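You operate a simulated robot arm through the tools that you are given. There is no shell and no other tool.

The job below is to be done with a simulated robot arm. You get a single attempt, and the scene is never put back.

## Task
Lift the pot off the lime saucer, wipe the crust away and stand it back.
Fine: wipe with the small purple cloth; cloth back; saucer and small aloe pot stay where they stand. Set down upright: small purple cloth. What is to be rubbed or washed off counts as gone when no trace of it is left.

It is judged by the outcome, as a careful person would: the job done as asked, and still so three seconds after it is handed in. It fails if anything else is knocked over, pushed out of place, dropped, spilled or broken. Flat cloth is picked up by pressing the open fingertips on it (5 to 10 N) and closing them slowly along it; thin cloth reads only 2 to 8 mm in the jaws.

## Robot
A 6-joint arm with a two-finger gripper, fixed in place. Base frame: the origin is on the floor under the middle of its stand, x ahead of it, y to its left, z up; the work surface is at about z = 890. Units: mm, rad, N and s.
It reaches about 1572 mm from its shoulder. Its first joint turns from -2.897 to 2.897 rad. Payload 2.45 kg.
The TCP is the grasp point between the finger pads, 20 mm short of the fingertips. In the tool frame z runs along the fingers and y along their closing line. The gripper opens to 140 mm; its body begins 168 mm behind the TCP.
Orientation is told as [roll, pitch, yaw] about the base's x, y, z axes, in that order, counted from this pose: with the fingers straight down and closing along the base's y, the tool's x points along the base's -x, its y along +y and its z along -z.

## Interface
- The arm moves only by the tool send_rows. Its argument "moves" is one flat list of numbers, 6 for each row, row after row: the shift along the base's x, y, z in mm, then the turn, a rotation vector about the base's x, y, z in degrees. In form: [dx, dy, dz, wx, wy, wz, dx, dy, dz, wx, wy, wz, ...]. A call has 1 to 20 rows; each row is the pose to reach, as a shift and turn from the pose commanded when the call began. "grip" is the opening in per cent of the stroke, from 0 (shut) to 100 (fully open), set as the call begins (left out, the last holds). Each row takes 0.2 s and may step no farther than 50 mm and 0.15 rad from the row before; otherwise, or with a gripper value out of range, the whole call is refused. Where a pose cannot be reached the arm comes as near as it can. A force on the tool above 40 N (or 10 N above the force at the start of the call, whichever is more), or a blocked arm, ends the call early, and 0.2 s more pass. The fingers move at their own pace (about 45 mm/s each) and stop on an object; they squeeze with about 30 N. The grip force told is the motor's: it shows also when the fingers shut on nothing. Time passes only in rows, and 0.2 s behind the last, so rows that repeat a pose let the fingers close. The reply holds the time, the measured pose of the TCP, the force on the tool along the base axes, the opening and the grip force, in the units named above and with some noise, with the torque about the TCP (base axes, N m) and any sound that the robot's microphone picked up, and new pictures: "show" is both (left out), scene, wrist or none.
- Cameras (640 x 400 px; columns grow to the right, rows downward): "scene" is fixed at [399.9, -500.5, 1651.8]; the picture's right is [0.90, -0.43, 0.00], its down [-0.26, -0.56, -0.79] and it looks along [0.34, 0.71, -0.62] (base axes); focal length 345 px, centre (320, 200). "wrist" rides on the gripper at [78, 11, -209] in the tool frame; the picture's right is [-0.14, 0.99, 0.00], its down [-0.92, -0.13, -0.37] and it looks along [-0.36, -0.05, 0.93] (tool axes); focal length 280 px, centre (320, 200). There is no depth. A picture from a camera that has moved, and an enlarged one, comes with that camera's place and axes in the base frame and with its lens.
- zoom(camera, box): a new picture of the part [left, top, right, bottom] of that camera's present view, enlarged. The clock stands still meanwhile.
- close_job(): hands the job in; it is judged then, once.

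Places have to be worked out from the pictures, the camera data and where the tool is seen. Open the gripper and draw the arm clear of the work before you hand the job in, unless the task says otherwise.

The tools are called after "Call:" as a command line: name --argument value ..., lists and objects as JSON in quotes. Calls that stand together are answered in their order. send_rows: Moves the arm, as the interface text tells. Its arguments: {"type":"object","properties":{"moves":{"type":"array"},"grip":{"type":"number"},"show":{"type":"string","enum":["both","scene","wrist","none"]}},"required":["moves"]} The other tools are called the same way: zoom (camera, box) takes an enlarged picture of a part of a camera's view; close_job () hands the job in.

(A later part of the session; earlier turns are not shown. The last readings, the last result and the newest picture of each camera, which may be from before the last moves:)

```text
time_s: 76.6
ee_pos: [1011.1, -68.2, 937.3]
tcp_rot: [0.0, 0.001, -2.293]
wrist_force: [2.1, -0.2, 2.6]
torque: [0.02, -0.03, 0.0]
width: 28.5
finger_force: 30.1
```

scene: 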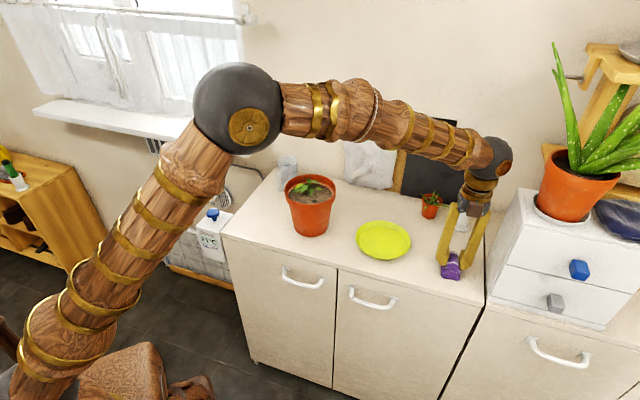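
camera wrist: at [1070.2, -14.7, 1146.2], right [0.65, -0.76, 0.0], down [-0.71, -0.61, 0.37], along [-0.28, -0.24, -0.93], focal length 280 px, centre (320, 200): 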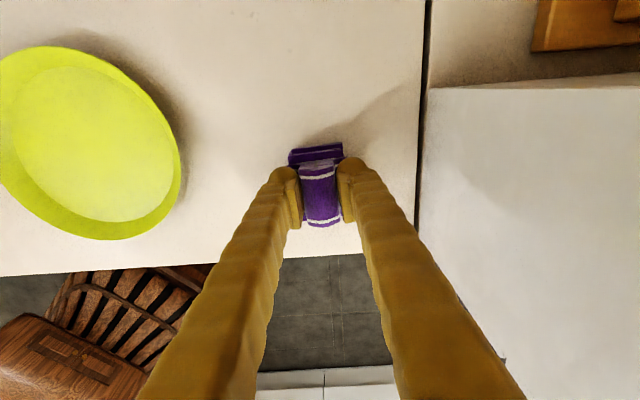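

Touchdown at 2.6 N. I open the jaws and rise straight up.

Call:
send_rows --moves '[0, 0, 0, 0, 0, 0, 0, 0, 0, 0, 0, 0, 0, 0, 0, 0, 0, 0]' --grip 45 --show "none"

Call:
send_rows --moves '[0, 0, 5, 0, 0, 0, 0, 0, 20, 0, 0, 0, 0, 0, 45, 0, 0, 0, 0, 0, 80, 0, 0, 0, 0, 0, 120, 0, 0, 0, 0, 0, 160, 0, 0, 0]' --show "both"

Call:
zoom --camera "scene" --box '[425, 240, 485, 290]'

```text
time_s: 77.4
ee_pos: [1012.1, -66.8, 936.7]
tcp_rot: [-0.001, 0.001, -2.293]
wrist_force: [0.0, 0.8, 0.8]
torque: [0.06, 0.0, 0.02]
width: 62.9
finger_force: 0.1
```

```text
time_s: 78.8
ee_pos: [1012.9, -65.0, 1097.0]
tcp_rot: [0.001, 0.001, -2.294]
wrist_force: [-1.3, 0.0, -0.4]
torque: [0.0, 0.04, 0.03]
width: 62.9
finger_force: 0.2
camera wrist: at [1070.7, -13.7, 1304.8], right [0.65, -0.76, 0.0], down [-0.7, -0.61, 0.37], along [-0.28, -0.24, -0.93], focal length 280 px, centre (320, 200)
```

scene: 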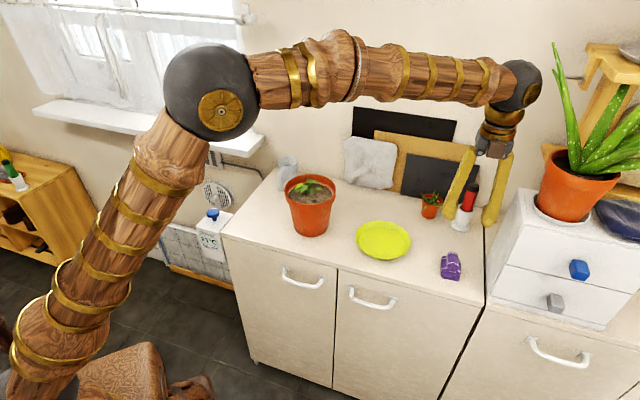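
wrist: 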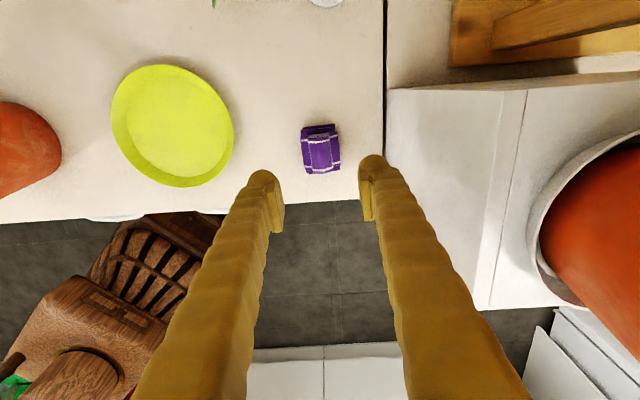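

```text
8.00 times, centred on (455, 265) of scene
camera zoom: at [399.9, -500.5, 1651.8], right [0.9, -0.43, 0.0], down [-0.26, -0.56, -0.79], along [0.34, 0.71, -0.62], focal length 2763 px, centre (-760, -320)
```

zoom: 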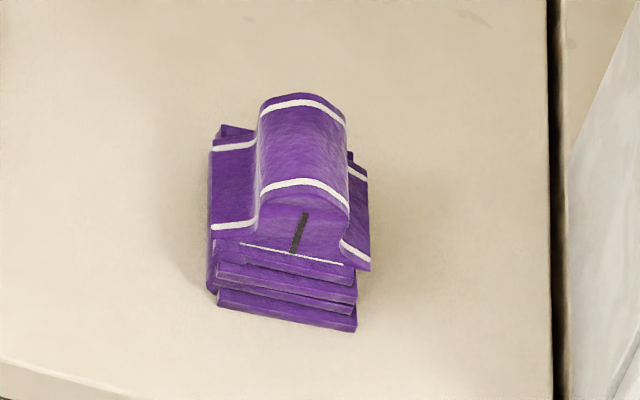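

The cloth is back on its home spot, upright, matching the first picture to about a pixel. Next I rise, turn the jaws back to yaw −90, and open fully to fetch the pot.

Call:
send_rows --moves '[-8, 8, 25, 0, 0, 6.9, -18, 16, 45, 0, 0, 13.8, -28, 26, 60, 0, 0, 20.7, -38, 36, 70, 0, 0, 27.6, -46, 44, 70, 0, 0, 34.5, -52, 48, 70, 0, 0, 41.4]' --grip 100 --show "none"

Call:
send_rows --moves '[-5, 0, 0, 4, 0, 0, -20, 0, 0, 12, 0, 0, -45, 0, 0, 20, 0, 0, -70, 4, 0, 28, 0, 0, -95, 9, 0, 36, 0, 0, -120, 19, 0, 44, 0, 0, -145, 29, -10, 52, 0, 0, -170, 39, -30, 60, 0, 0, -195, 49, -55, 68, 0, 0, -220, 59, -85, 76, 0, 0, -230, 69, -125, 84, 0, 0, -230, 69, -165, 88, 0, 0]' --grip 100 --show "both"

```text
time_s: 80.2
ee_pos: [959.1, -18.0, 1166.7]
tcp_rot: [-0.001, -0.002, -1.568]
wrist_force: [-0.3, -0.2, -0.7]
torque: [0.01, 0.02, 0.01]
width: 140.0
finger_force: 0.1
```

```text
time_s: 82.8
ee_pos: [727.5, 49.3, 1004.4]
tcp_rot: [0.016, 1.538, -1.554]
wrist_force: [-0.3, -0.4, 0.2]
torque: [-0.04, 0.0, 0.02]
width: 140.0
finger_force: 0.0
camera wrist: at [737.1, -155.8, 1088.7], right [0.99, -0.01, -0.14], down [-0.13, -0.4, -0.91], along [-0.05, 0.92, -0.4], focal length 280 px, centre (320, 200)
```

scene: 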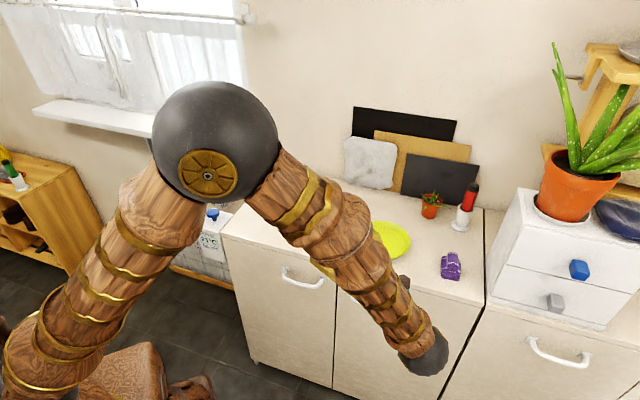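
wrist: 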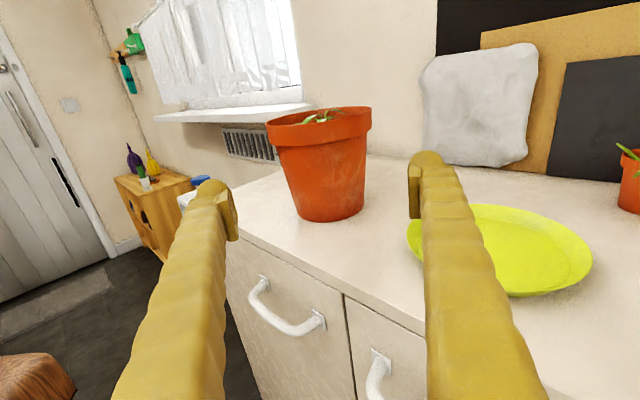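

Back in the side-approach pose in front of the parked pot. I'll zoom to centre on it.

Call:
zoom --camera "wrist" --box '[256, 110, 320, 150]'

Call:
zoom --camera "wrist" --box '[320, 110, 384, 150]'

Call:
zoom --camera "wrist" --box '[240, 90, 400, 240]'

```text
10.00 times, centred on (288, 130) of wrist
camera zoom: at [737.1, -155.8, 1088.7], right [0.99, -0.01, -0.14], down [-0.13, -0.4, -0.91], along [-0.05, 0.92, -0.4], focal length 2804 px, centre (640, 900)
```

zoom: 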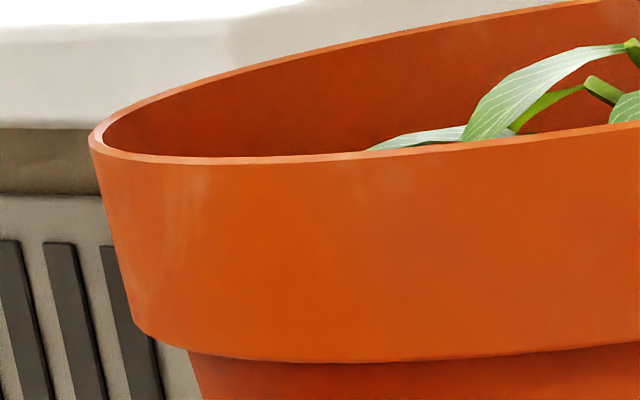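

```text
10.00 times, centred on (352, 130) of wrist
camera zoom: at [737.1, -155.8, 1088.7], right [0.99, -0.01, -0.14], down [-0.13, -0.4, -0.91], along [-0.05, 0.92, -0.4], focal length 2804 px, centre (0, 900)
```

zoom: 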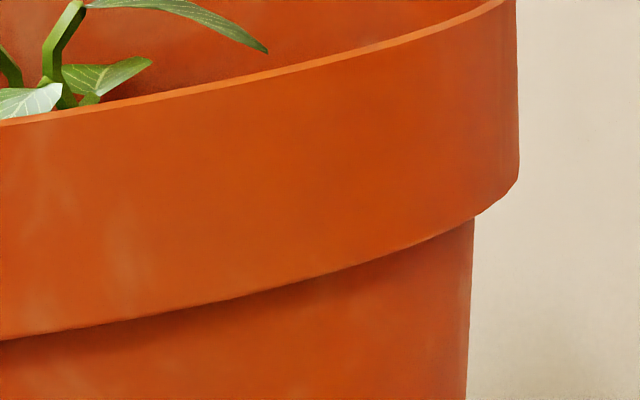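

```text
2.67 times, centred on (320, 165) of wrist
camera zoom: at [737.1, -155.8, 1088.7], right [0.99, -0.01, -0.14], down [-0.13, -0.4, -0.91], along [-0.05, 0.92, -0.4], focal length 748 px, centre (320, 293)
```

zoom: 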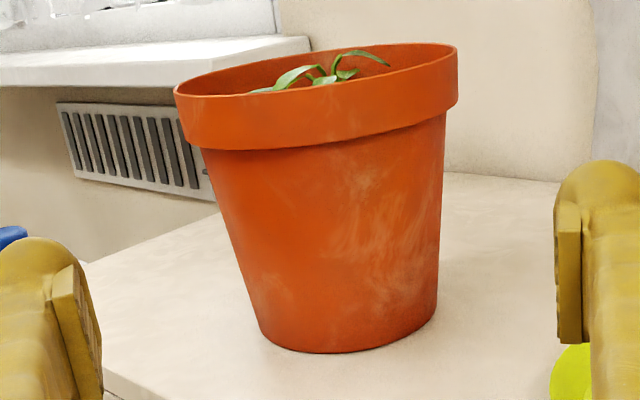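

The pot centre is about 3 mm to the right of my tool axis. I shift 3 mm, lower to z≈962 as on withdrawal, and slide in around the body.

Call:
send_rows --moves '[1.5, 0, -20, 0, 0, 0, 3, 0, -42, 0, 0, 0, 3, 25, -42, 0, 0, 0, 3, 55, -42, 0, 0, 0, 3, 85, -42, 0, 0, 0, 3, 115, -42, 0, 0, 0, 3, 140, -42, 0, 0, 0]' --grip 100 --show "wrist"

Call:
zoom --camera "wrist" --box '[180, 120, 460, 295]'

```text
time_s: 84.4
ee_pos: [731.1, 189.8, 960.7]
tcp_rot: [-0.02, 1.536, -1.593]
wrist_force: [-0.7, 0.5, -0.1]
torque: [0.01, -0.03, 0.0]
width: 139.7
finger_force: 0.1
camera wrist: at [741.0, -14.4, 1046.2], right [0.99, -0.01, -0.14], down [-0.13, -0.4, -0.91], along [-0.05, 0.92, -0.4], focal length 280 px, centre (320, 200)
```

wrist: 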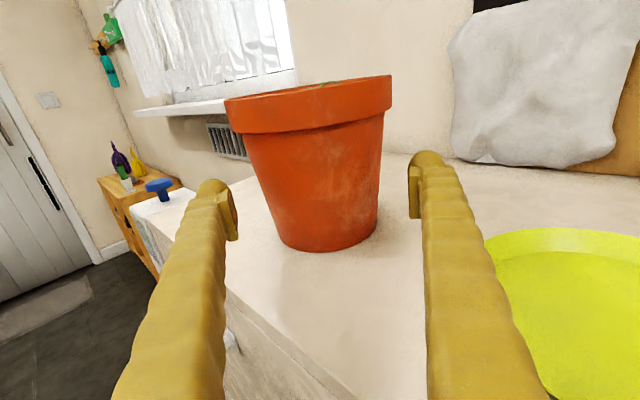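

```text
2.29 times, centred on (320, 208) of wrist
camera zoom: at [741.0, -14.4, 1046.2], right [0.99, -0.01, -0.14], down [-0.13, -0.4, -0.91], along [-0.05, 0.92, -0.4], focal length 641 px, centre (320, 183)
```

zoom: 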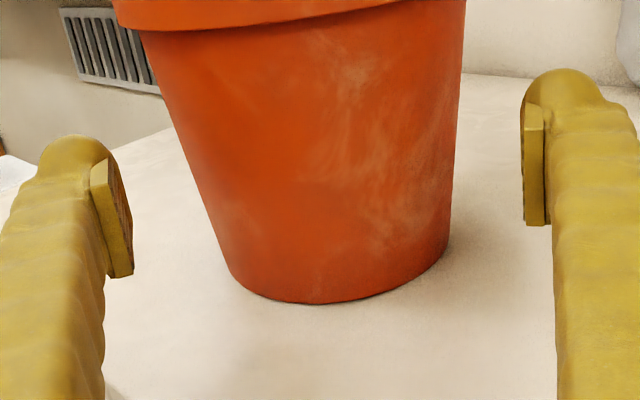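

Centred to within a millimetre. I slide the remaining 80 mm.

Call:
send_rows --moves '[-0.5, 18, 0, 0, 0, 0, -0.5, 36, 0, 0, 0, 0, -0.5, 52, 0, 0, 0, 0, -0.5, 66, 0, 0, 0, 0, -0.5, 80, 0, 0, 0, 0]' --grip 100 --show "wrist"

```text
time_s: 85.6
ee_pos: [731.7, 270.7, 959.7]
tcp_rot: [-0.012, 1.536, -1.584]
wrist_force: [0.2, 0.6, 0.3]
torque: [-0.04, -0.01, 0.02]
width: 140.0
finger_force: 0.1
camera wrist: at [741.7, 64.5, 1045.2], right [0.99, -0.01, -0.14], down [-0.13, -0.4, -0.91], along [-0.05, 0.92, -0.4], focal length 280 px, centre (320, 200)
```

wrist: 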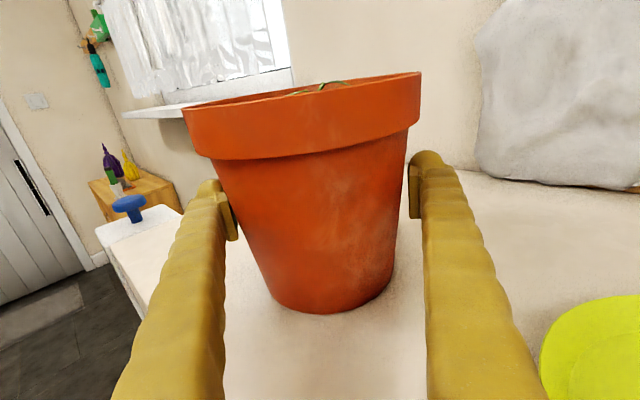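

The pot looks a few pixels left of centre compared with when I released it. I'll zoom on the gaps.

Call:
zoom --camera "wrist" --box '[180, 130, 260, 250]'

Call:
zoom --camera "wrist" --box '[370, 120, 450, 240]'

```text
3.33 times, centred on (220, 190) of wrist
camera zoom: at [741.7, 64.5, 1045.2], right [0.99, -0.01, -0.14], down [-0.13, -0.4, -0.91], along [-0.05, 0.92, -0.4], focal length 935 px, centre (653, 233)
```

zoom: 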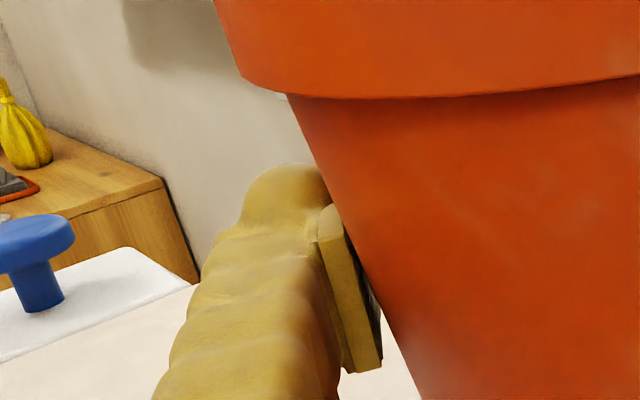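

```text
3.33 times, centred on (410, 180) of wrist
camera zoom: at [741.7, 64.5, 1045.2], right [0.99, -0.01, -0.14], down [-0.13, -0.4, -0.91], along [-0.05, 0.92, -0.4], focal length 935 px, centre (20, 267)
```

zoom: 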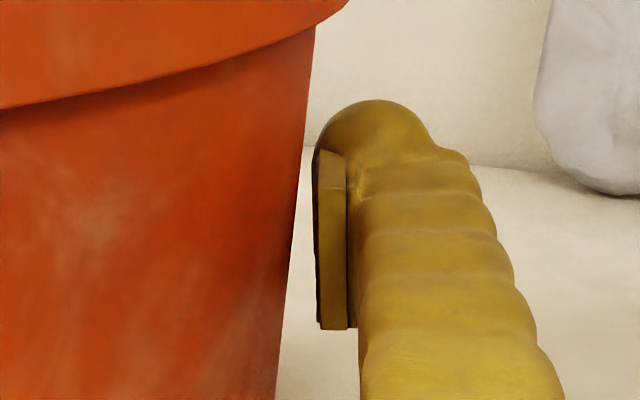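

The pot is about 2–3 mm left of the tool axis. I shift −2 mm and close as before, so the squeeze centres it; the pads then ride up to the ledge when I lift.

Call:
send_rows --moves '[-1, 0, 0, 0, 0, 0, -2, 0, 0, 0, 0, 0]' --grip 100 --show "none"

Call:
send_rows --moves '[0, 0, 0, 0, 0, 0, 0, 0, 0, 0, 0, 0, 0, 0, 0, 0, 0, 0, 0, 0, 0, 0, 0, 0]' --grip 70 --show "wrist"

```text
time_s: 86.2
ee_pos: [730.7, 270.2, 961.3]
tcp_rot: [-0.011, 1.535, -1.583]
wrist_force: [-0.6, 0.3, -0.2]
torque: [0.0, 0.0, -0.04]
width: 140.1
finger_force: 0.1
```

```text
time_s: 87.2
ee_pos: [728.6, 269.7, 959.6]
tcp_rot: [-0.011, 1.537, -1.582]
wrist_force: [1.8, -1.7, 1.7]
torque: [0.06, -0.03, 0.01]
width: 134.9
finger_force: 30.1
camera wrist: at [739.8, 64.1, 1045.0], right [0.99, -0.01, -0.14], down [-0.13, -0.4, -0.91], along [-0.05, 0.92, -0.4], focal length 280 px, centre (320, 200)
```

wrist: 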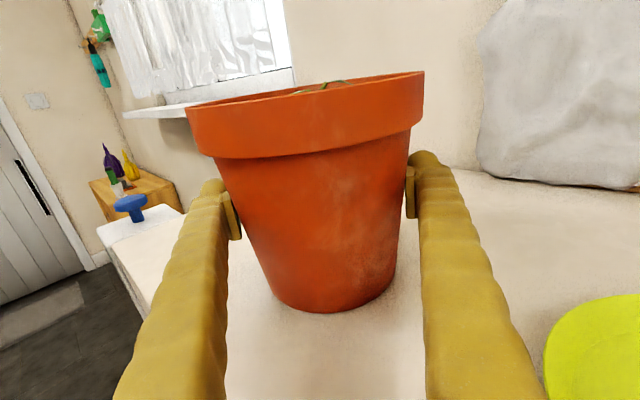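

Now centred and gripped at 134.9 mm. I raise slowly so the pads ride up under the ledge and take the weight.

Call:
send_rows --moves '[0, 0, 3, 0, 0, 0, 0, 0, 7, 0, 0, 0, 0, 0, 11, 0, 0, 0, 0, 0, 15, 0, 0, 0, 0, 0, 18, 0, 0, 0, 0, 0, 21, 0, 0, 0, 0, 0, 24, 0, 0, 0]' --grip 70 --show "wrist"

```text
time_s: 88.8
ee_pos: [730.0, 269.4, 983.8]
tcp_rot: [-0.018, 1.537, -1.588]
wrist_force: [-1.0, 0.2, -10.4]
torque: [0.0, -0.02, -0.01]
width: 134.7
finger_force: 29.8
camera wrist: at [740.1, 64.0, 1068.6], right [0.99, -0.01, -0.14], down [-0.13, -0.4, -0.91], along [-0.05, 0.92, -0.4], focal length 280 px, centre (320, 200)
```

wrist: 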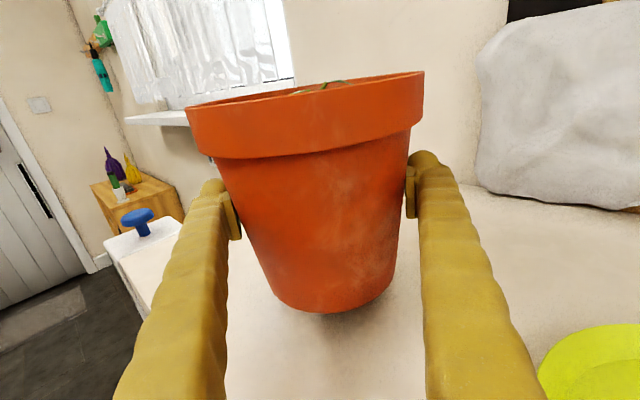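

It lifted straight away this time, held by friction at 134.7 mm with a 10.4 N load, and it's level. I raise 50 mm more and carry it back over the saucer.

Call:
send_rows --moves '[0, 0, 5, 0, 0, 0, 0, 0, 15, 0, 0, 0, 0, 0, 28, 0, 0, 0, 0, 0, 40, 0, 0, 0, 0, 0, 47, 0, 0, 0, 0, 0, 50, 0, 0, 0, 5, -5, 50, 0, 0, 0, 17, -17, 50, 0, 0, 0, 33, -33, 50, 0, 0, 0, 51, -51, 50, 0, 0, 0, 69, -69, 50, 0, 0, 0, 87, -87, 50, 0, 0, 0, 105, -105, 50, 0, 0, 0, 123, -123, 50, 0, 0, 0, 140, -140, 50, 0, 0, 0, 153, -153, 50, 0, 0, 0, 162, -162.5, 50, 0, 0, 0, 166, -166.5, 50, 0, 0, 0]' --show "both"

```text
time_s: 92.6
ee_pos: [895.6, 102.6, 1034.1]
tcp_rot: [-0.022, 1.536, -1.595]
wrist_force: [0.1, -0.2, -9.4]
torque: [-0.03, 0.01, 0.02]
width: 135.0
finger_force: 30.1
camera wrist: at [905.4, -102.3, 1119.1], right [0.99, -0.01, -0.14], down [-0.13, -0.4, -0.91], along [-0.05, 0.92, -0.4], focal length 280 px, centre (320, 200)
```

scene: 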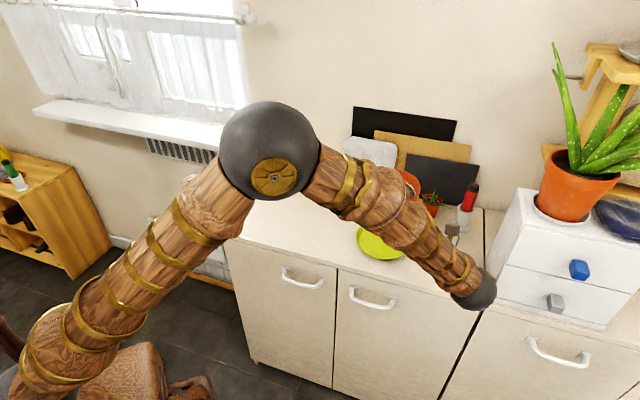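
wrist: 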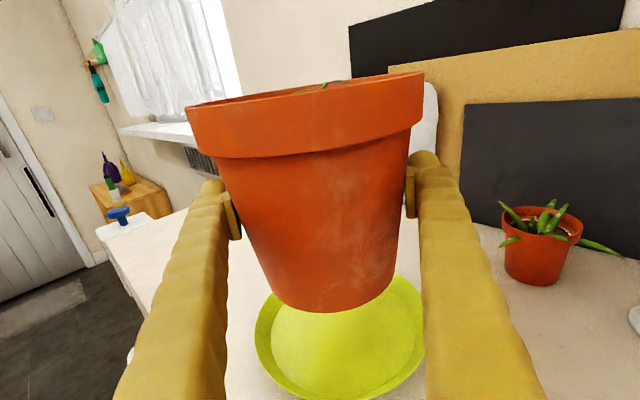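

The pot is over the saucer and still level. I lower most of the way and check the centring.

Call:
send_rows --moves '[0, 0, -5, 0, 0, 0, 0, 0, -15, 0, 0, 0, 0, 0, -28, 0, 0, 0, 0, 0, -38, 0, 0, 0, 0, 0, -45, 0, 0, 0, 0, 0, -48, 0, 0, 0]' --show "wrist"

Call:
zoom --camera "wrist" --box '[220, 220, 450, 365]'

```text
time_s: 94.0
ee_pos: [895.8, 102.6, 985.2]
tcp_rot: [-0.02, 1.536, -1.59]
wrist_force: [0.4, -0.2, -11.1]
torque: [-0.03, -0.02, -0.04]
width: 135.2
finger_force: 29.9
camera wrist: at [905.6, -102.3, 1070.1], right [0.99, -0.01, -0.14], down [-0.13, -0.4, -0.91], along [-0.05, 0.92, -0.4], focal length 280 px, centre (320, 200)
```

wrist: 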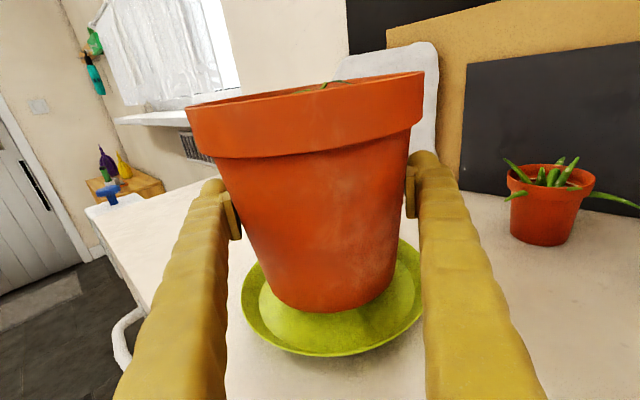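

```text
2.76 times, centred on (335, 292) of wrist
camera zoom: at [905.6, -102.3, 1070.1], right [0.99, -0.01, -0.14], down [-0.13, -0.4, -0.91], along [-0.05, 0.92, -0.4], focal length 774 px, centre (279, -55)
```

zoom: 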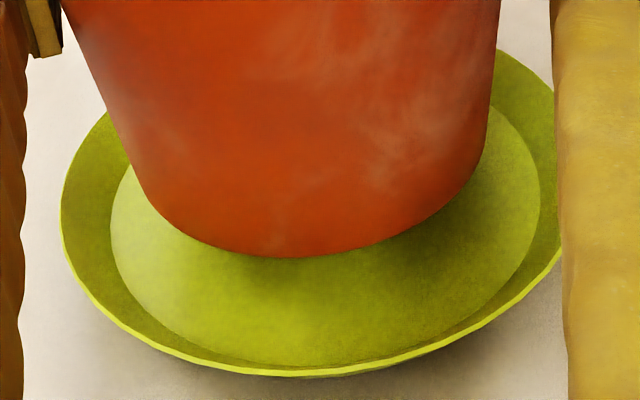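

The base is centred over the saucer floor, matching where it stood originally. I lower to near contact, then go down in small steps.

Call:
send_rows --moves '[0, 0, -5, 0, 0, 0, 0, 0, -10, 0, 0, 0, 0, 0, -14, 0, 0, 0, 0, 0, -16, 0, 0, 0, 0, 0, -17, 0, 0, 0]' --show "none"

Call:
send_rows --moves '[0, 0, -0.5, 0, 0, 0, 0, 0, -1, 0, 0, 0]' --show "none"

Call:
send_rows --moves '[0, 0, -0.5, 0, 0, 0, 0, 0, -1, 0, 0, 0]' --show "none"

```text
time_s: 95.2
ee_pos: [895.9, 103.1, 967.6]
tcp_rot: [-0.013, 1.536, -1.587]
wrist_force: [0.5, -1.0, -10.9]
torque: [-0.02, -0.04, 0.0]
width: 135.0
finger_force: 29.9
```

```text
time_s: 95.8
ee_pos: [896.7, 104.0, 968.4]
tcp_rot: [-0.018, 1.536, -1.59]
wrist_force: [-0.9, -0.2, -9.6]
torque: [-0.03, 0.02, -0.04]
width: 135.0
finger_force: 30.0
```

```text
time_s: 96.4
ee_pos: [896.5, 103.0, 967.2]
tcp_rot: [-0.017, 1.535, -1.588]
wrist_force: [0.5, -0.2, -10.4]
torque: [0.0, 0.03, -0.02]
width: 134.6
finger_force: 30.2
```

Still carrying the full weight at about z=966.5. I continue in 1 mm steps.

Call:
send_rows --moves '[0, 0, -0.5, 0, 0, 0, 0, 0, -1, 0, 0, 0]' --show "none"

Call:
send_rows --moves '[0, 0, -0.5, 0, 0, 0, 0, 0, -1, 0, 0, 0]' --show "wrist"

```text
time_s: 97.0
ee_pos: [895.9, 103.3, 966.5]
tcp_rot: [-0.017, 1.535, -1.586]
wrist_force: [0.5, 0.5, -9.8]
torque: [-0.02, 0.0, -0.01]
width: 134.8
finger_force: 30.3
```

```text
time_s: 97.6
ee_pos: [896.0, 104.1, 965.3]
tcp_rot: [-0.017, 1.536, -1.589]
wrist_force: [-0.4, 0.0, -10.3]
torque: [0.0, -0.01, 0.01]
width: 134.8
finger_force: 30.0
camera wrist: at [905.8, -102.2, 1049.6], right [0.99, -0.01, -0.14], down [-0.13, -0.4, -0.91], along [-0.05, 0.92, -0.4], focal length 280 px, centre (320, 200)
```

wrist: 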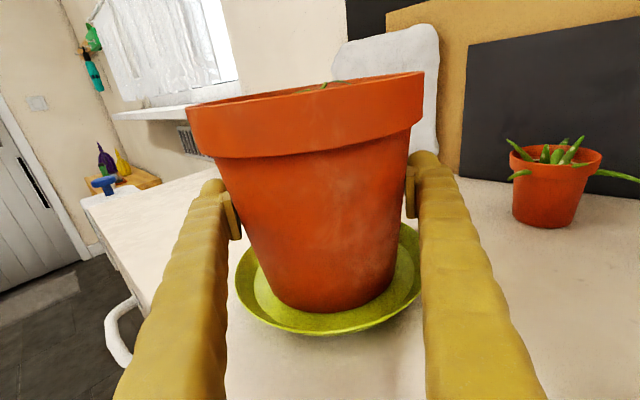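

Almost seated but still hanging with about 10 N. I keep going in half-millimetre steps.

Call:
send_rows --moves '[0, 0, -0.5, 0, 0, 0, 0, 0, -1, 0, 0, 0]' --show "none"

Call:
send_rows --moves '[0, 0, -0.4, 0, 0, 0, 0, 0, -0.7, 0, 0, 0]' --show "none"

Call:
send_rows --moves '[0, 0, -0.3, 0, 0, 0, 0, 0, -0.5, 0, 0, 0]' --show "none"

```text
time_s: 98.2
ee_pos: [897.4, 104.5, 964.4]
tcp_rot: [-0.006, 1.535, -1.575]
wrist_force: [-1.2, -1.9, -4.3]
torque: [0.14, 0.14, 0.06]
width: 135.0
finger_force: 30.1
```

```text
time_s: 98.8
ee_pos: [896.6, 103.2, 963.3]
tcp_rot: [0.004, 1.535, -1.566]
wrist_force: [3.4, -0.6, 2.6]
torque: [0.15, 0.07, -0.04]
width: 134.7
finger_force: 30.2
```

```text
time_s: 99.4
ee_pos: [896.8, 103.8, 964.0]
tcp_rot: [-0.001, 1.537, -1.571]
wrist_force: [3.3, -3.1, 5.9]
torque: [0.08, -0.05, -0.01]
width: 134.8
finger_force: 30.0
```

Seated: the load has passed to the saucer, with a slight downward push of 6 N. I open the jaws fully and look.

Call:
send_rows --moves '[0, 0, 0, 0, 0, 0, 0, 0, 0, 0, 0, 0, 0, 0, -1, 0, 0, 0]' --grip 100 --show "wrist"

Call:
zoom --camera "wrist" --box '[180, 60, 460, 360]'

```text
time_s: 100.2
ee_pos: [896.0, 104.2, 962.6]
tcp_rot: [-0.013, 1.536, -1.586]
wrist_force: [-0.3, 0.2, -0.6]
torque: [0.01, 0.0, -0.05]
width: 139.9
finger_force: 0.1
camera wrist: at [905.6, -101.5, 1047.4], right [0.99, -0.01, -0.14], down [-0.13, -0.4, -0.91], along [-0.05, 0.92, -0.4], focal length 280 px, centre (320, 200)
```

wrist: 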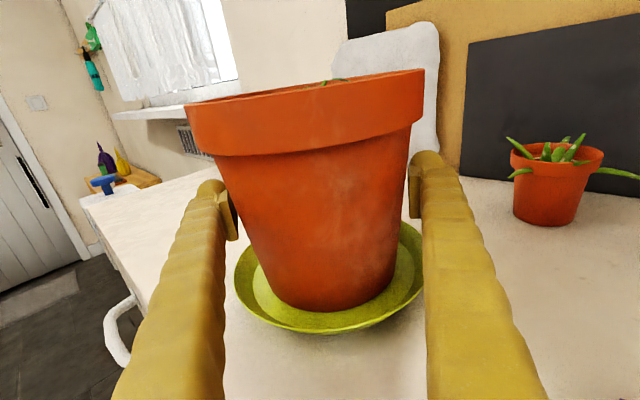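

```text
1.33 times, centred on (320, 210) of wrist
camera zoom: at [905.6, -101.5, 1047.4], right [0.99, -0.01, -0.14], down [-0.13, -0.4, -0.91], along [-0.05, 0.92, -0.4], focal length 374 px, centre (320, 187)
```

zoom: 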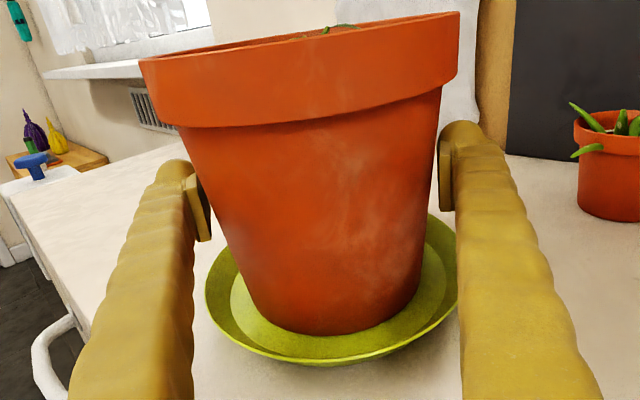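

The pot stands on the saucer and the fingers are free, with zero force. I withdraw straight back along −y, slowly at first.

Call:
send_rows --moves '[0, -8, -3, 0, 0, 0, 0, -20, -4, 0, 0, 0, 0, -38, -4, 0, 0, 0, 0, -60, -4, 0, 0, 0, 0, -90, -4, 0, 0, 0, 0, -120, -4, 0, 0, 0, 0, -150, -4, 0, 0, 0, 0, -180, -4, 0, 0, 0, 0, -210, -4, 0, 0, 0]' --grip 100 --show "both"

```text
time_s: 102.2
ee_pos: [897.1, -107.5, 957.9]
tcp_rot: [-0.018, 1.535, -1.593]
wrist_force: [-0.4, -0.4, 1.0]
torque: [-0.02, -0.02, 0.02]
width: 139.8
finger_force: 0.1
camera wrist: at [906.0, -312.4, 1043.1], right [0.99, 0.0, -0.14], down [-0.13, -0.4, -0.91], along [-0.05, 0.92, -0.4], focal length 280 px, centre (320, 200)
```

scene: 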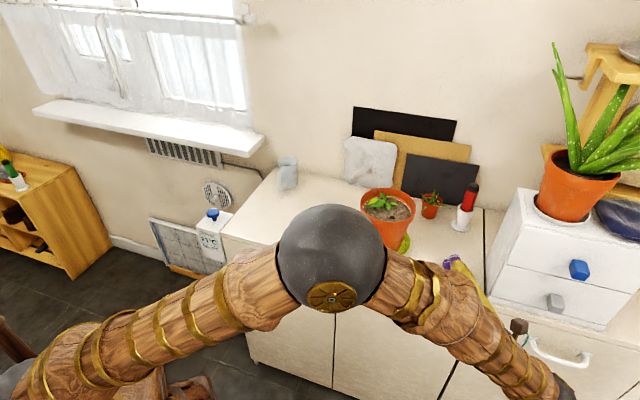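
wrist: 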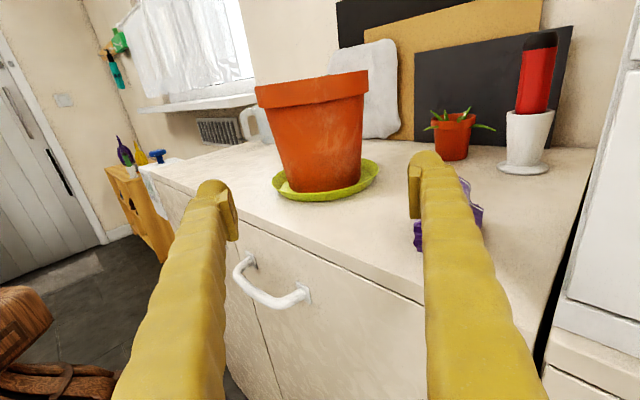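

The pot is standing on the saucer. I rise straight up, turn the tool down and retreat so I can inspect everything.

Call:
send_rows --moves '[0, -5, 30, 0, 0, 0, 0, -10, 75, -4, 0, 0, 0, -10, 120, -12, 0, 0, 0, -5, 160, -20, 0, 0, 0, 0, 200, -28, 0, 0, -10, 10, 230, -36, 0, 0, -20, 20, 250, -44, 0, 0, -30, 30, 260, -52, 0, 0, -40, 40, 260, -60, 0, 0, -50, 50, 260, -68, 0, 0, -60, 55, 260, -76, 0, 0, -70, 60, 260, -84, 0, 0, -80, 60, 260, -88, 0, 0]' --show "both"

Call:
zoom --camera "scene" --box '[330, 170, 490, 290]'

Call:
zoom --camera "scene" --box '[425, 240, 485, 290]'

```text
time_s: 105.0
ee_pos: [816.9, -46.6, 1218.5]
tcp_rot: [0.001, -0.003, -1.568]
wrist_force: [-0.2, -0.1, -0.9]
torque: [0.01, -0.01, -0.02]
width: 140.1
finger_force: 0.0
camera wrist: at [826.2, 32.4, 1425.4], right [0.99, -0.14, 0.0], down [-0.13, -0.92, 0.37], along [-0.05, -0.37, -0.93], focal length 280 px, centre (320, 200)
```

scene: 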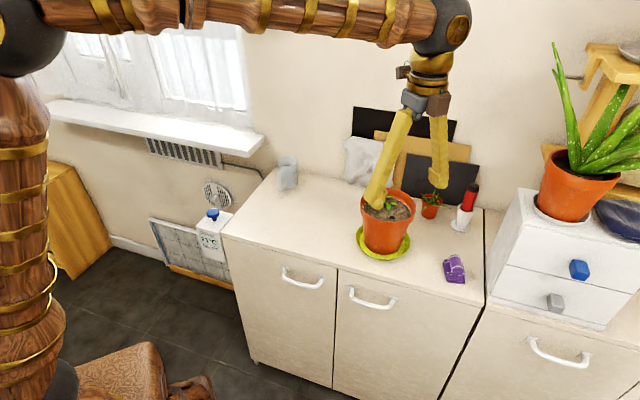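
wrist: 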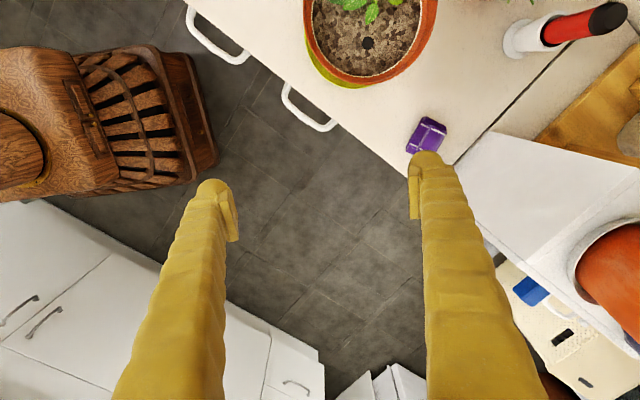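

```text
3.33 times, centred on (410, 230) of scene
camera zoom: at [399.9, -500.5, 1651.8], right [0.9, -0.43, 0.0], down [-0.26, -0.56, -0.79], along [0.34, 0.71, -0.62], focal length 1151 px, centre (20, 100)
```

zoom: 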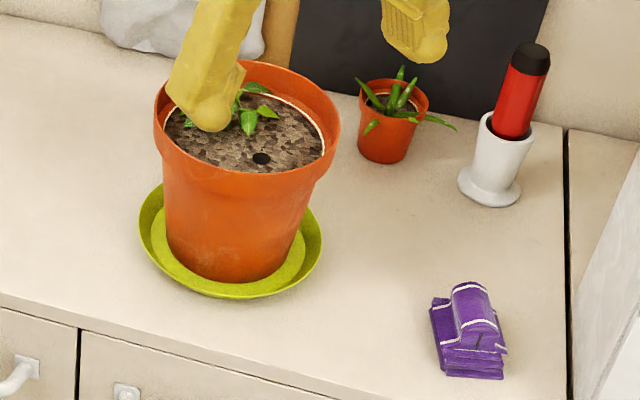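

```text
8.00 times, centred on (455, 265) of scene
camera zoom: at [399.9, -500.5, 1651.8], right [0.9, -0.43, 0.0], down [-0.26, -0.56, -0.79], along [0.34, 0.71, -0.62], focal length 2763 px, centre (-760, -320)
```

zoom: 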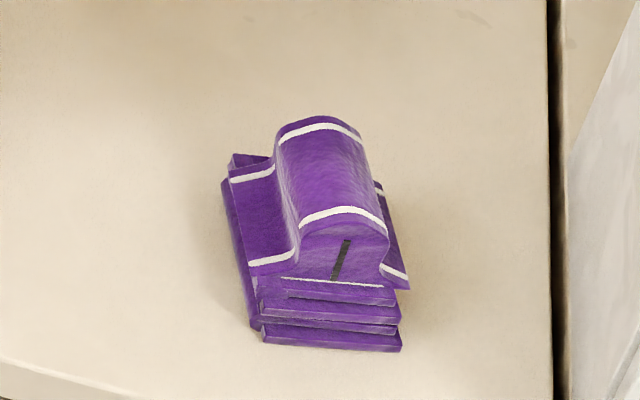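

The pot and saucer are exactly as they stood. But the finger nudged the cloth on withdrawal, by about 10 mm and a small turn. I'll put it back where it belongs, starting with a view from above.

Call:
send_rows --moves '[35, 7, 0, 0, 0, 0, 70, 14, 0, 0, 0, 0, 105, 21, -10, 0, 0, 0, 135, 27, -30, 0, 0, 0, 143, 28.6, -51, 0, 0, 0]' --grip 60 --show "wrist"

Call:
zoom --camera "wrist" --box '[310, 125, 400, 200]'

```text
time_s: 106.2
ee_pos: [958.6, -18.2, 1167.5]
tcp_rot: [0.002, 0.001, -1.57]
wrist_force: [-0.4, 1.0, -0.4]
torque: [-0.03, -0.03, 0.02]
width: 84.2
finger_force: 0.0
camera wrist: at [967.7, 61.1, 1376.0], right [0.99, -0.14, 0.0], down [-0.13, -0.92, 0.37], along [-0.05, -0.37, -0.93], focal length 280 px, centre (320, 200)
```

wrist: 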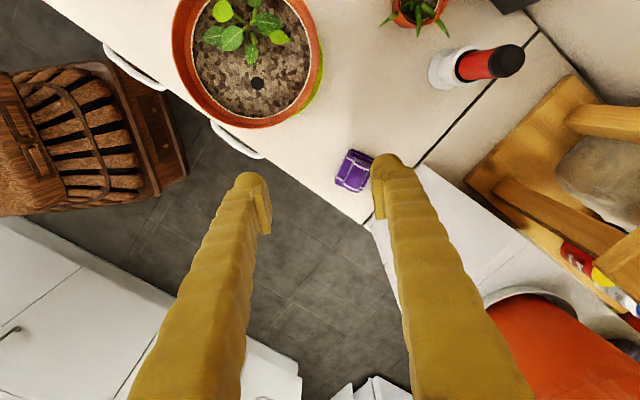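

```text
5.33 times, centred on (355, 162) of wrist
camera zoom: at [967.7, 61.1, 1376.0], right [0.99, -0.14, 0.0], down [-0.13, -0.92, 0.37], along [-0.05, -0.37, -0.93], focal length 1495 px, centre (133, 400)
```

zoom: 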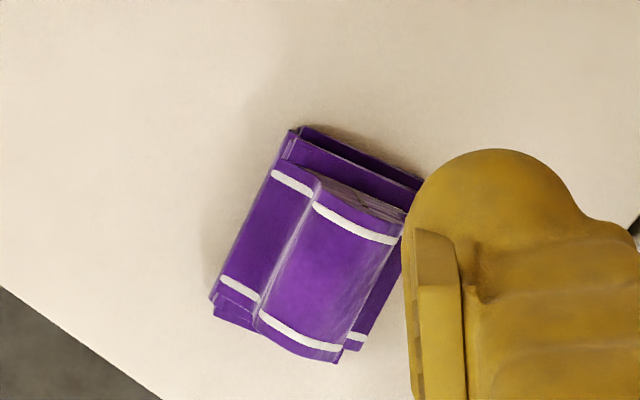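

The cloth is still upright, but moved to about (1012, −80) and turned about 11.6°. I move above it with the jaws turned to match and check again.

Call:
send_rows --moves '[10, -12, -15, 0, 0, -6, 22, -26, -32, 0, 0, -12, 34, -40, -50, 0, 0, -18, 46, -54, -70, 0, 0, -24, 53, -62, -90, 0, 0, -29.8, 53, -62, -100, 0, 0, -29.8]' --grip 50 --show "wrist"

Call:
zoom --camera "wrist" --box '[280, 110, 370, 195]'

```text
time_s: 107.6
ee_pos: [1011.5, -80.5, 1066.1]
tcp_rot: [0.0, -0.002, -2.092]
wrist_force: [1.0, -0.1, 0.1]
torque: [0.01, -0.01, -0.02]
width: 70.2
finger_force: 0.0
camera wrist: at [1058.5, -16.8, 1274.7], right [0.79, -0.61, 0.0], down [-0.57, -0.73, 0.37], along [-0.23, -0.29, -0.93], focal length 280 px, centre (320, 200)
```

wrist: 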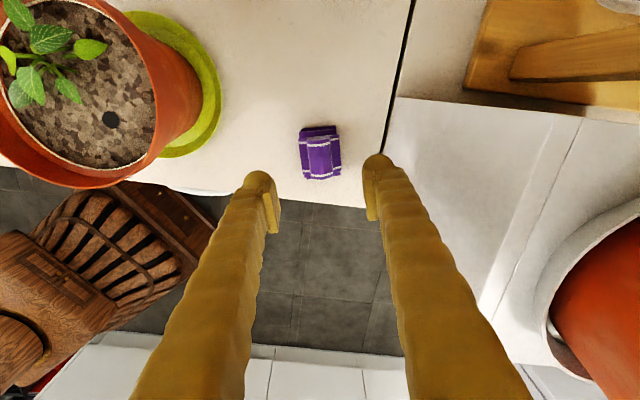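

```text
4.71 times, centred on (325, 152) of wrist
camera zoom: at [1058.5, -16.8, 1274.7], right [0.79, -0.61, 0.0], down [-0.57, -0.73, 0.37], along [-0.23, -0.29, -0.93], focal length 1320 px, centre (296, 424)
```

zoom: 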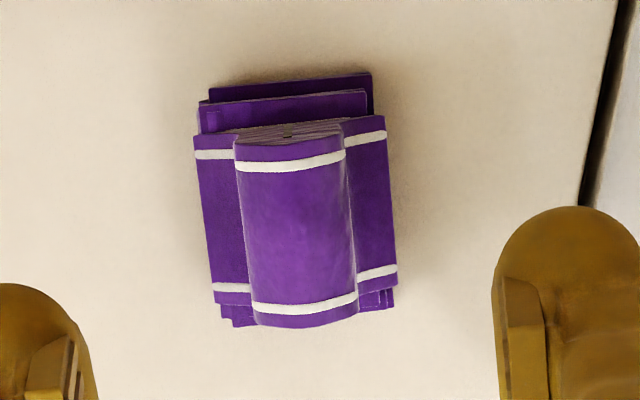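

Refined: the roll centre is (1011.4, −77.7) and its yaw is 7.6° off home. I align and descend over the roll, then close.

Call:
send_rows --moves '[0, 1.4, -25, 0, 0, -2, 0, 2.8, -55, 0, 0, -3.9, 0, 2.8, -85, 0, 0, -3.9, 0, 2.8, -105, 0, 0, -3.9, 0, 2.8, -116, 0, 0, -3.9]' --grip 50 --show "wrist"

Call:
zoom --camera "wrist" --box '[240, 120, 400, 260]'

```text
time_s: 108.8
ee_pos: [1012.2, -78.3, 950.6]
tcp_rot: [0.001, 0.0, -2.158]
wrist_force: [0.3, -0.6, 0.2]
torque: [0.01, -0.01, 0.01]
width: 69.8
finger_force: 0.0
camera wrist: at [1063.3, -18.2, 1159.1], right [0.75, -0.66, 0.0], down [-0.62, -0.69, 0.37], along [-0.24, -0.28, -0.93], focal length 280 px, centre (320, 200)
```

wrist: 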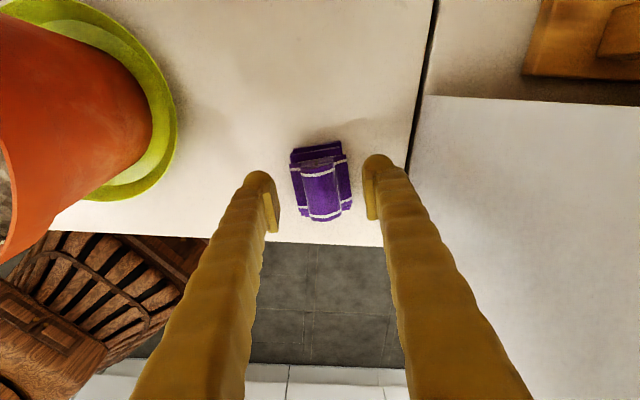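

```text
2.86 times, centred on (320, 190) of wrist
camera zoom: at [1063.3, -18.2, 1159.1], right [0.75, -0.66, 0.0], down [-0.62, -0.69, 0.37], along [-0.24, -0.28, -0.93], focal length 801 px, centre (320, 229)
```

zoom: 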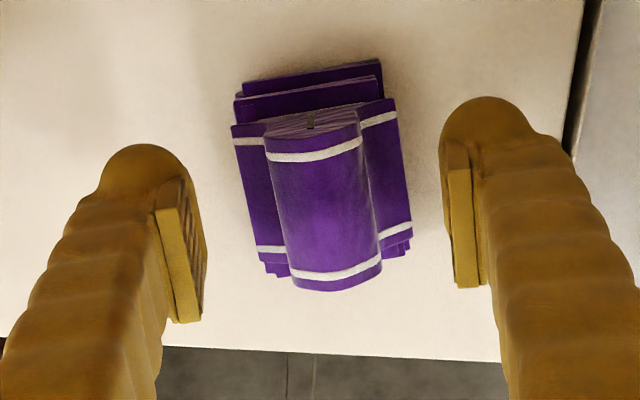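

Nearly aligned. I fine-tune by +1.5° and about 1.5 mm, descend the last 12 mm, and close on the roll.

Call:
send_rows --moves '[-1.5, -0.7, -6, 0, 0, 1.5, -1.5, -0.7, -12, 0, 0, 1.5, -1.5, -0.7, -12, 0, 0, 1.5]' --grip 50 --show "wrist"

Call:
send_rows --moves '[0, 0, 0, 0, 0, 0, 0, 0, 0, 0, 0, 0, 0, 0, 0, 0, 0, 0, 0, 0, 0, 0, 0, 0, 0, 0, 0, 0, 0, 0]' --grip 5 --show "both"

```text
time_s: 109.6
ee_pos: [1009.5, -79.1, 937.6]
tcp_rot: [0.0, 0.0, -2.132]
wrist_force: [-0.2, -0.8, -0.4]
torque: [-0.01, -0.01, -0.01]
width: 69.9
finger_force: 0.1
camera wrist: at [1059.8, -17.3, 1146.3], right [0.76, -0.64, 0.0], down [-0.6, -0.71, 0.37], along [-0.24, -0.28, -0.93], focal length 280 px, centre (320, 200)
```

wrist: 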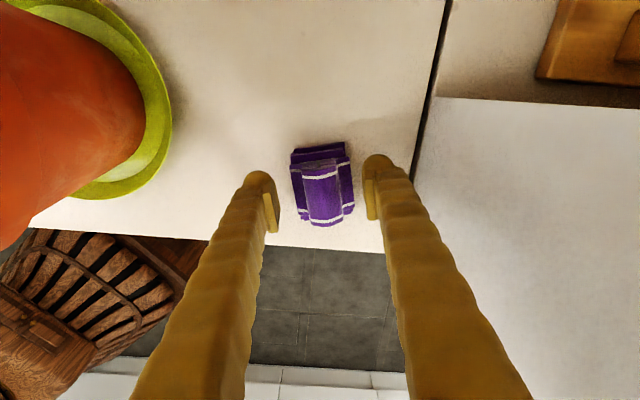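

```text
time_s: 110.8
ee_pos: [1010.6, -79.8, 937.7]
tcp_rot: [0.0, -0.001, -2.132]
wrist_force: [-0.3, -0.1, 0.3]
torque: [0.0, 0.03, 0.02]
width: 28.5
finger_force: 30.3
camera wrist: at [1059.8, -17.3, 1146.4], right [0.76, -0.64, 0.0], down [-0.6, -0.71, 0.37], along [-0.24, -0.28, -0.93], focal length 280 px, centre (320, 200)
```

scene: 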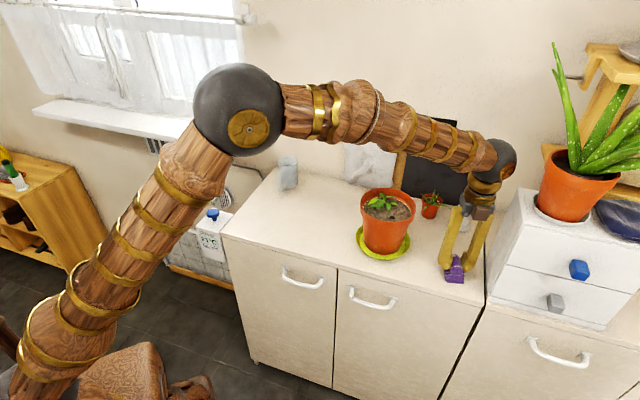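
wrist: 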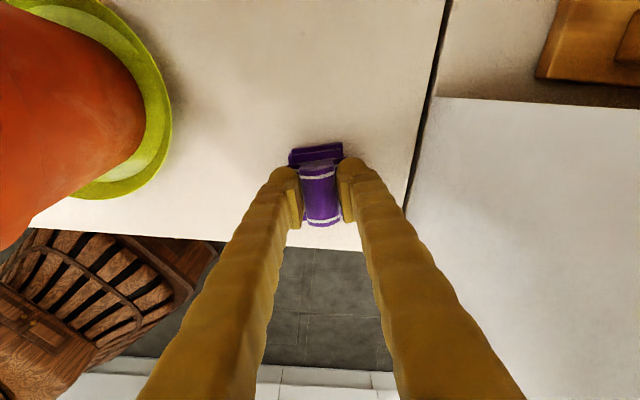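

Gripped at 28.5 mm with the same in-hand view as before. I lift 40 mm, turn −9.2°, shift back the +12 mm to home, and lower.

Call:
send_rows --moves '[0, 0, 4, 0, 0, 0, 0, 0, 14, 0, 0, 0, 0, 0, 28, 0, 0, 0, 0, 0, 40, 0, 0, 0, 0.2, 4, 40, 0, 0, -3, 0.4, 8, 40, 0, 0, -6, 0.5, 12, 40, 0, 0, -9.2, 0.5, 12, 40, 0, 0, -9.2, 0.5, 12, 30, 0, 0, -9.2, 0.5, 12, 18, 0, 0, -9.2, 0.5, 12, 8, 0, 0, -9.2, 0.5, 12, 3, 0, 0, -9.2, 0.5, 12, 1, 0, 0, -9.2]' --show "none"

Call:
send_rows --moves '[0, 0, -0.5, 0, 0, 0, 0, 0, -1, 0, 0, 0]' --show "both"

Call:
zoom --camera "scene" --box '[425, 240, 485, 290]'

```text
time_s: 113.6
ee_pos: [1010.7, -65.2, 940.4]
tcp_rot: [0.001, 0.001, -2.293]
wrist_force: [0.5, 0.4, -1.2]
torque: [0.02, 0.01, -0.02]
width: 28.5
finger_force: 30.1
```

```text
time_s: 114.2
ee_pos: [1010.9, -64.8, 939.1]
tcp_rot: [0.0, -0.001, -2.294]
wrist_force: [0.1, -0.4, -0.2]
torque: [0.02, 0.01, 0.02]
width: 28.4
finger_force: 29.9
camera wrist: at [1069.8, -13.3, 1147.6], right [0.65, -0.76, 0.0], down [-0.71, -0.61, 0.37], along [-0.28, -0.24, -0.93], focal length 280 px, centre (320, 200)
```

scene: 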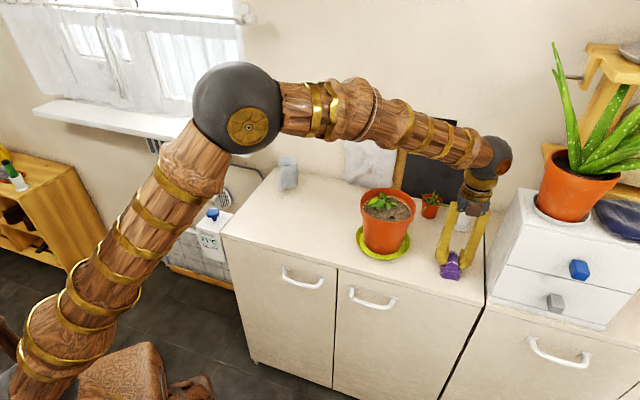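
wrist: 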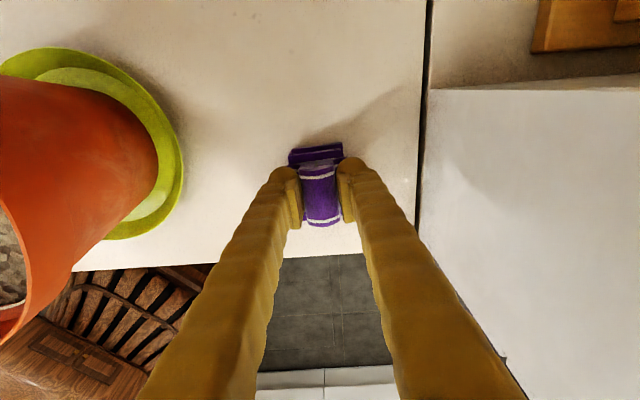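

```text
8.00 times, centred on (455, 265) of scene
camera zoom: at [399.9, -500.5, 1651.8], right [0.9, -0.43, 0.0], down [-0.26, -0.56, -0.79], along [0.34, 0.71, -0.62], focal length 2763 px, centre (-760, -320)
```

zoom: 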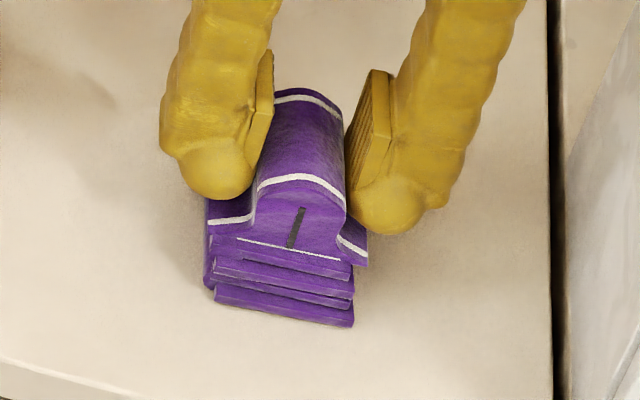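

Compared with the original picture it is about 2 mm too far back. I correct by (0.5, −2.1) mm and lower until it touches.

Call:
send_rows --moves '[0.3, -1.1, 0, 0, 0, 0, 0.5, -2.1, 0, 0, 0, 0, 0.5, -2.1, -0.6, 0, 0, 0, 0.5, -2.1, -1, 0, 0, 0]' --show "none"

Call:
send_rows --moves '[0, 0, -0.4, 0, 0, 0, 0, 0, -0.7, 0, 0, 0]' --show "none"

```text
time_s: 115.2
ee_pos: [1011.9, -66.6, 938.1]
tcp_rot: [-0.001, 0.001, -2.293]
wrist_force: [-0.9, 0.3, -1.3]
torque: [-0.02, 0.0, -0.03]
width: 28.3
finger_force: 29.9
```

```text
time_s: 115.8
ee_pos: [1011.9, -68.6, 938.3]
tcp_rot: [0.0, 0.0, -2.291]
wrist_force: [1.0, -2.1, 2.6]
torque: [-0.08, 0.02, 0.02]
width: 28.4
finger_force: 30.4
```

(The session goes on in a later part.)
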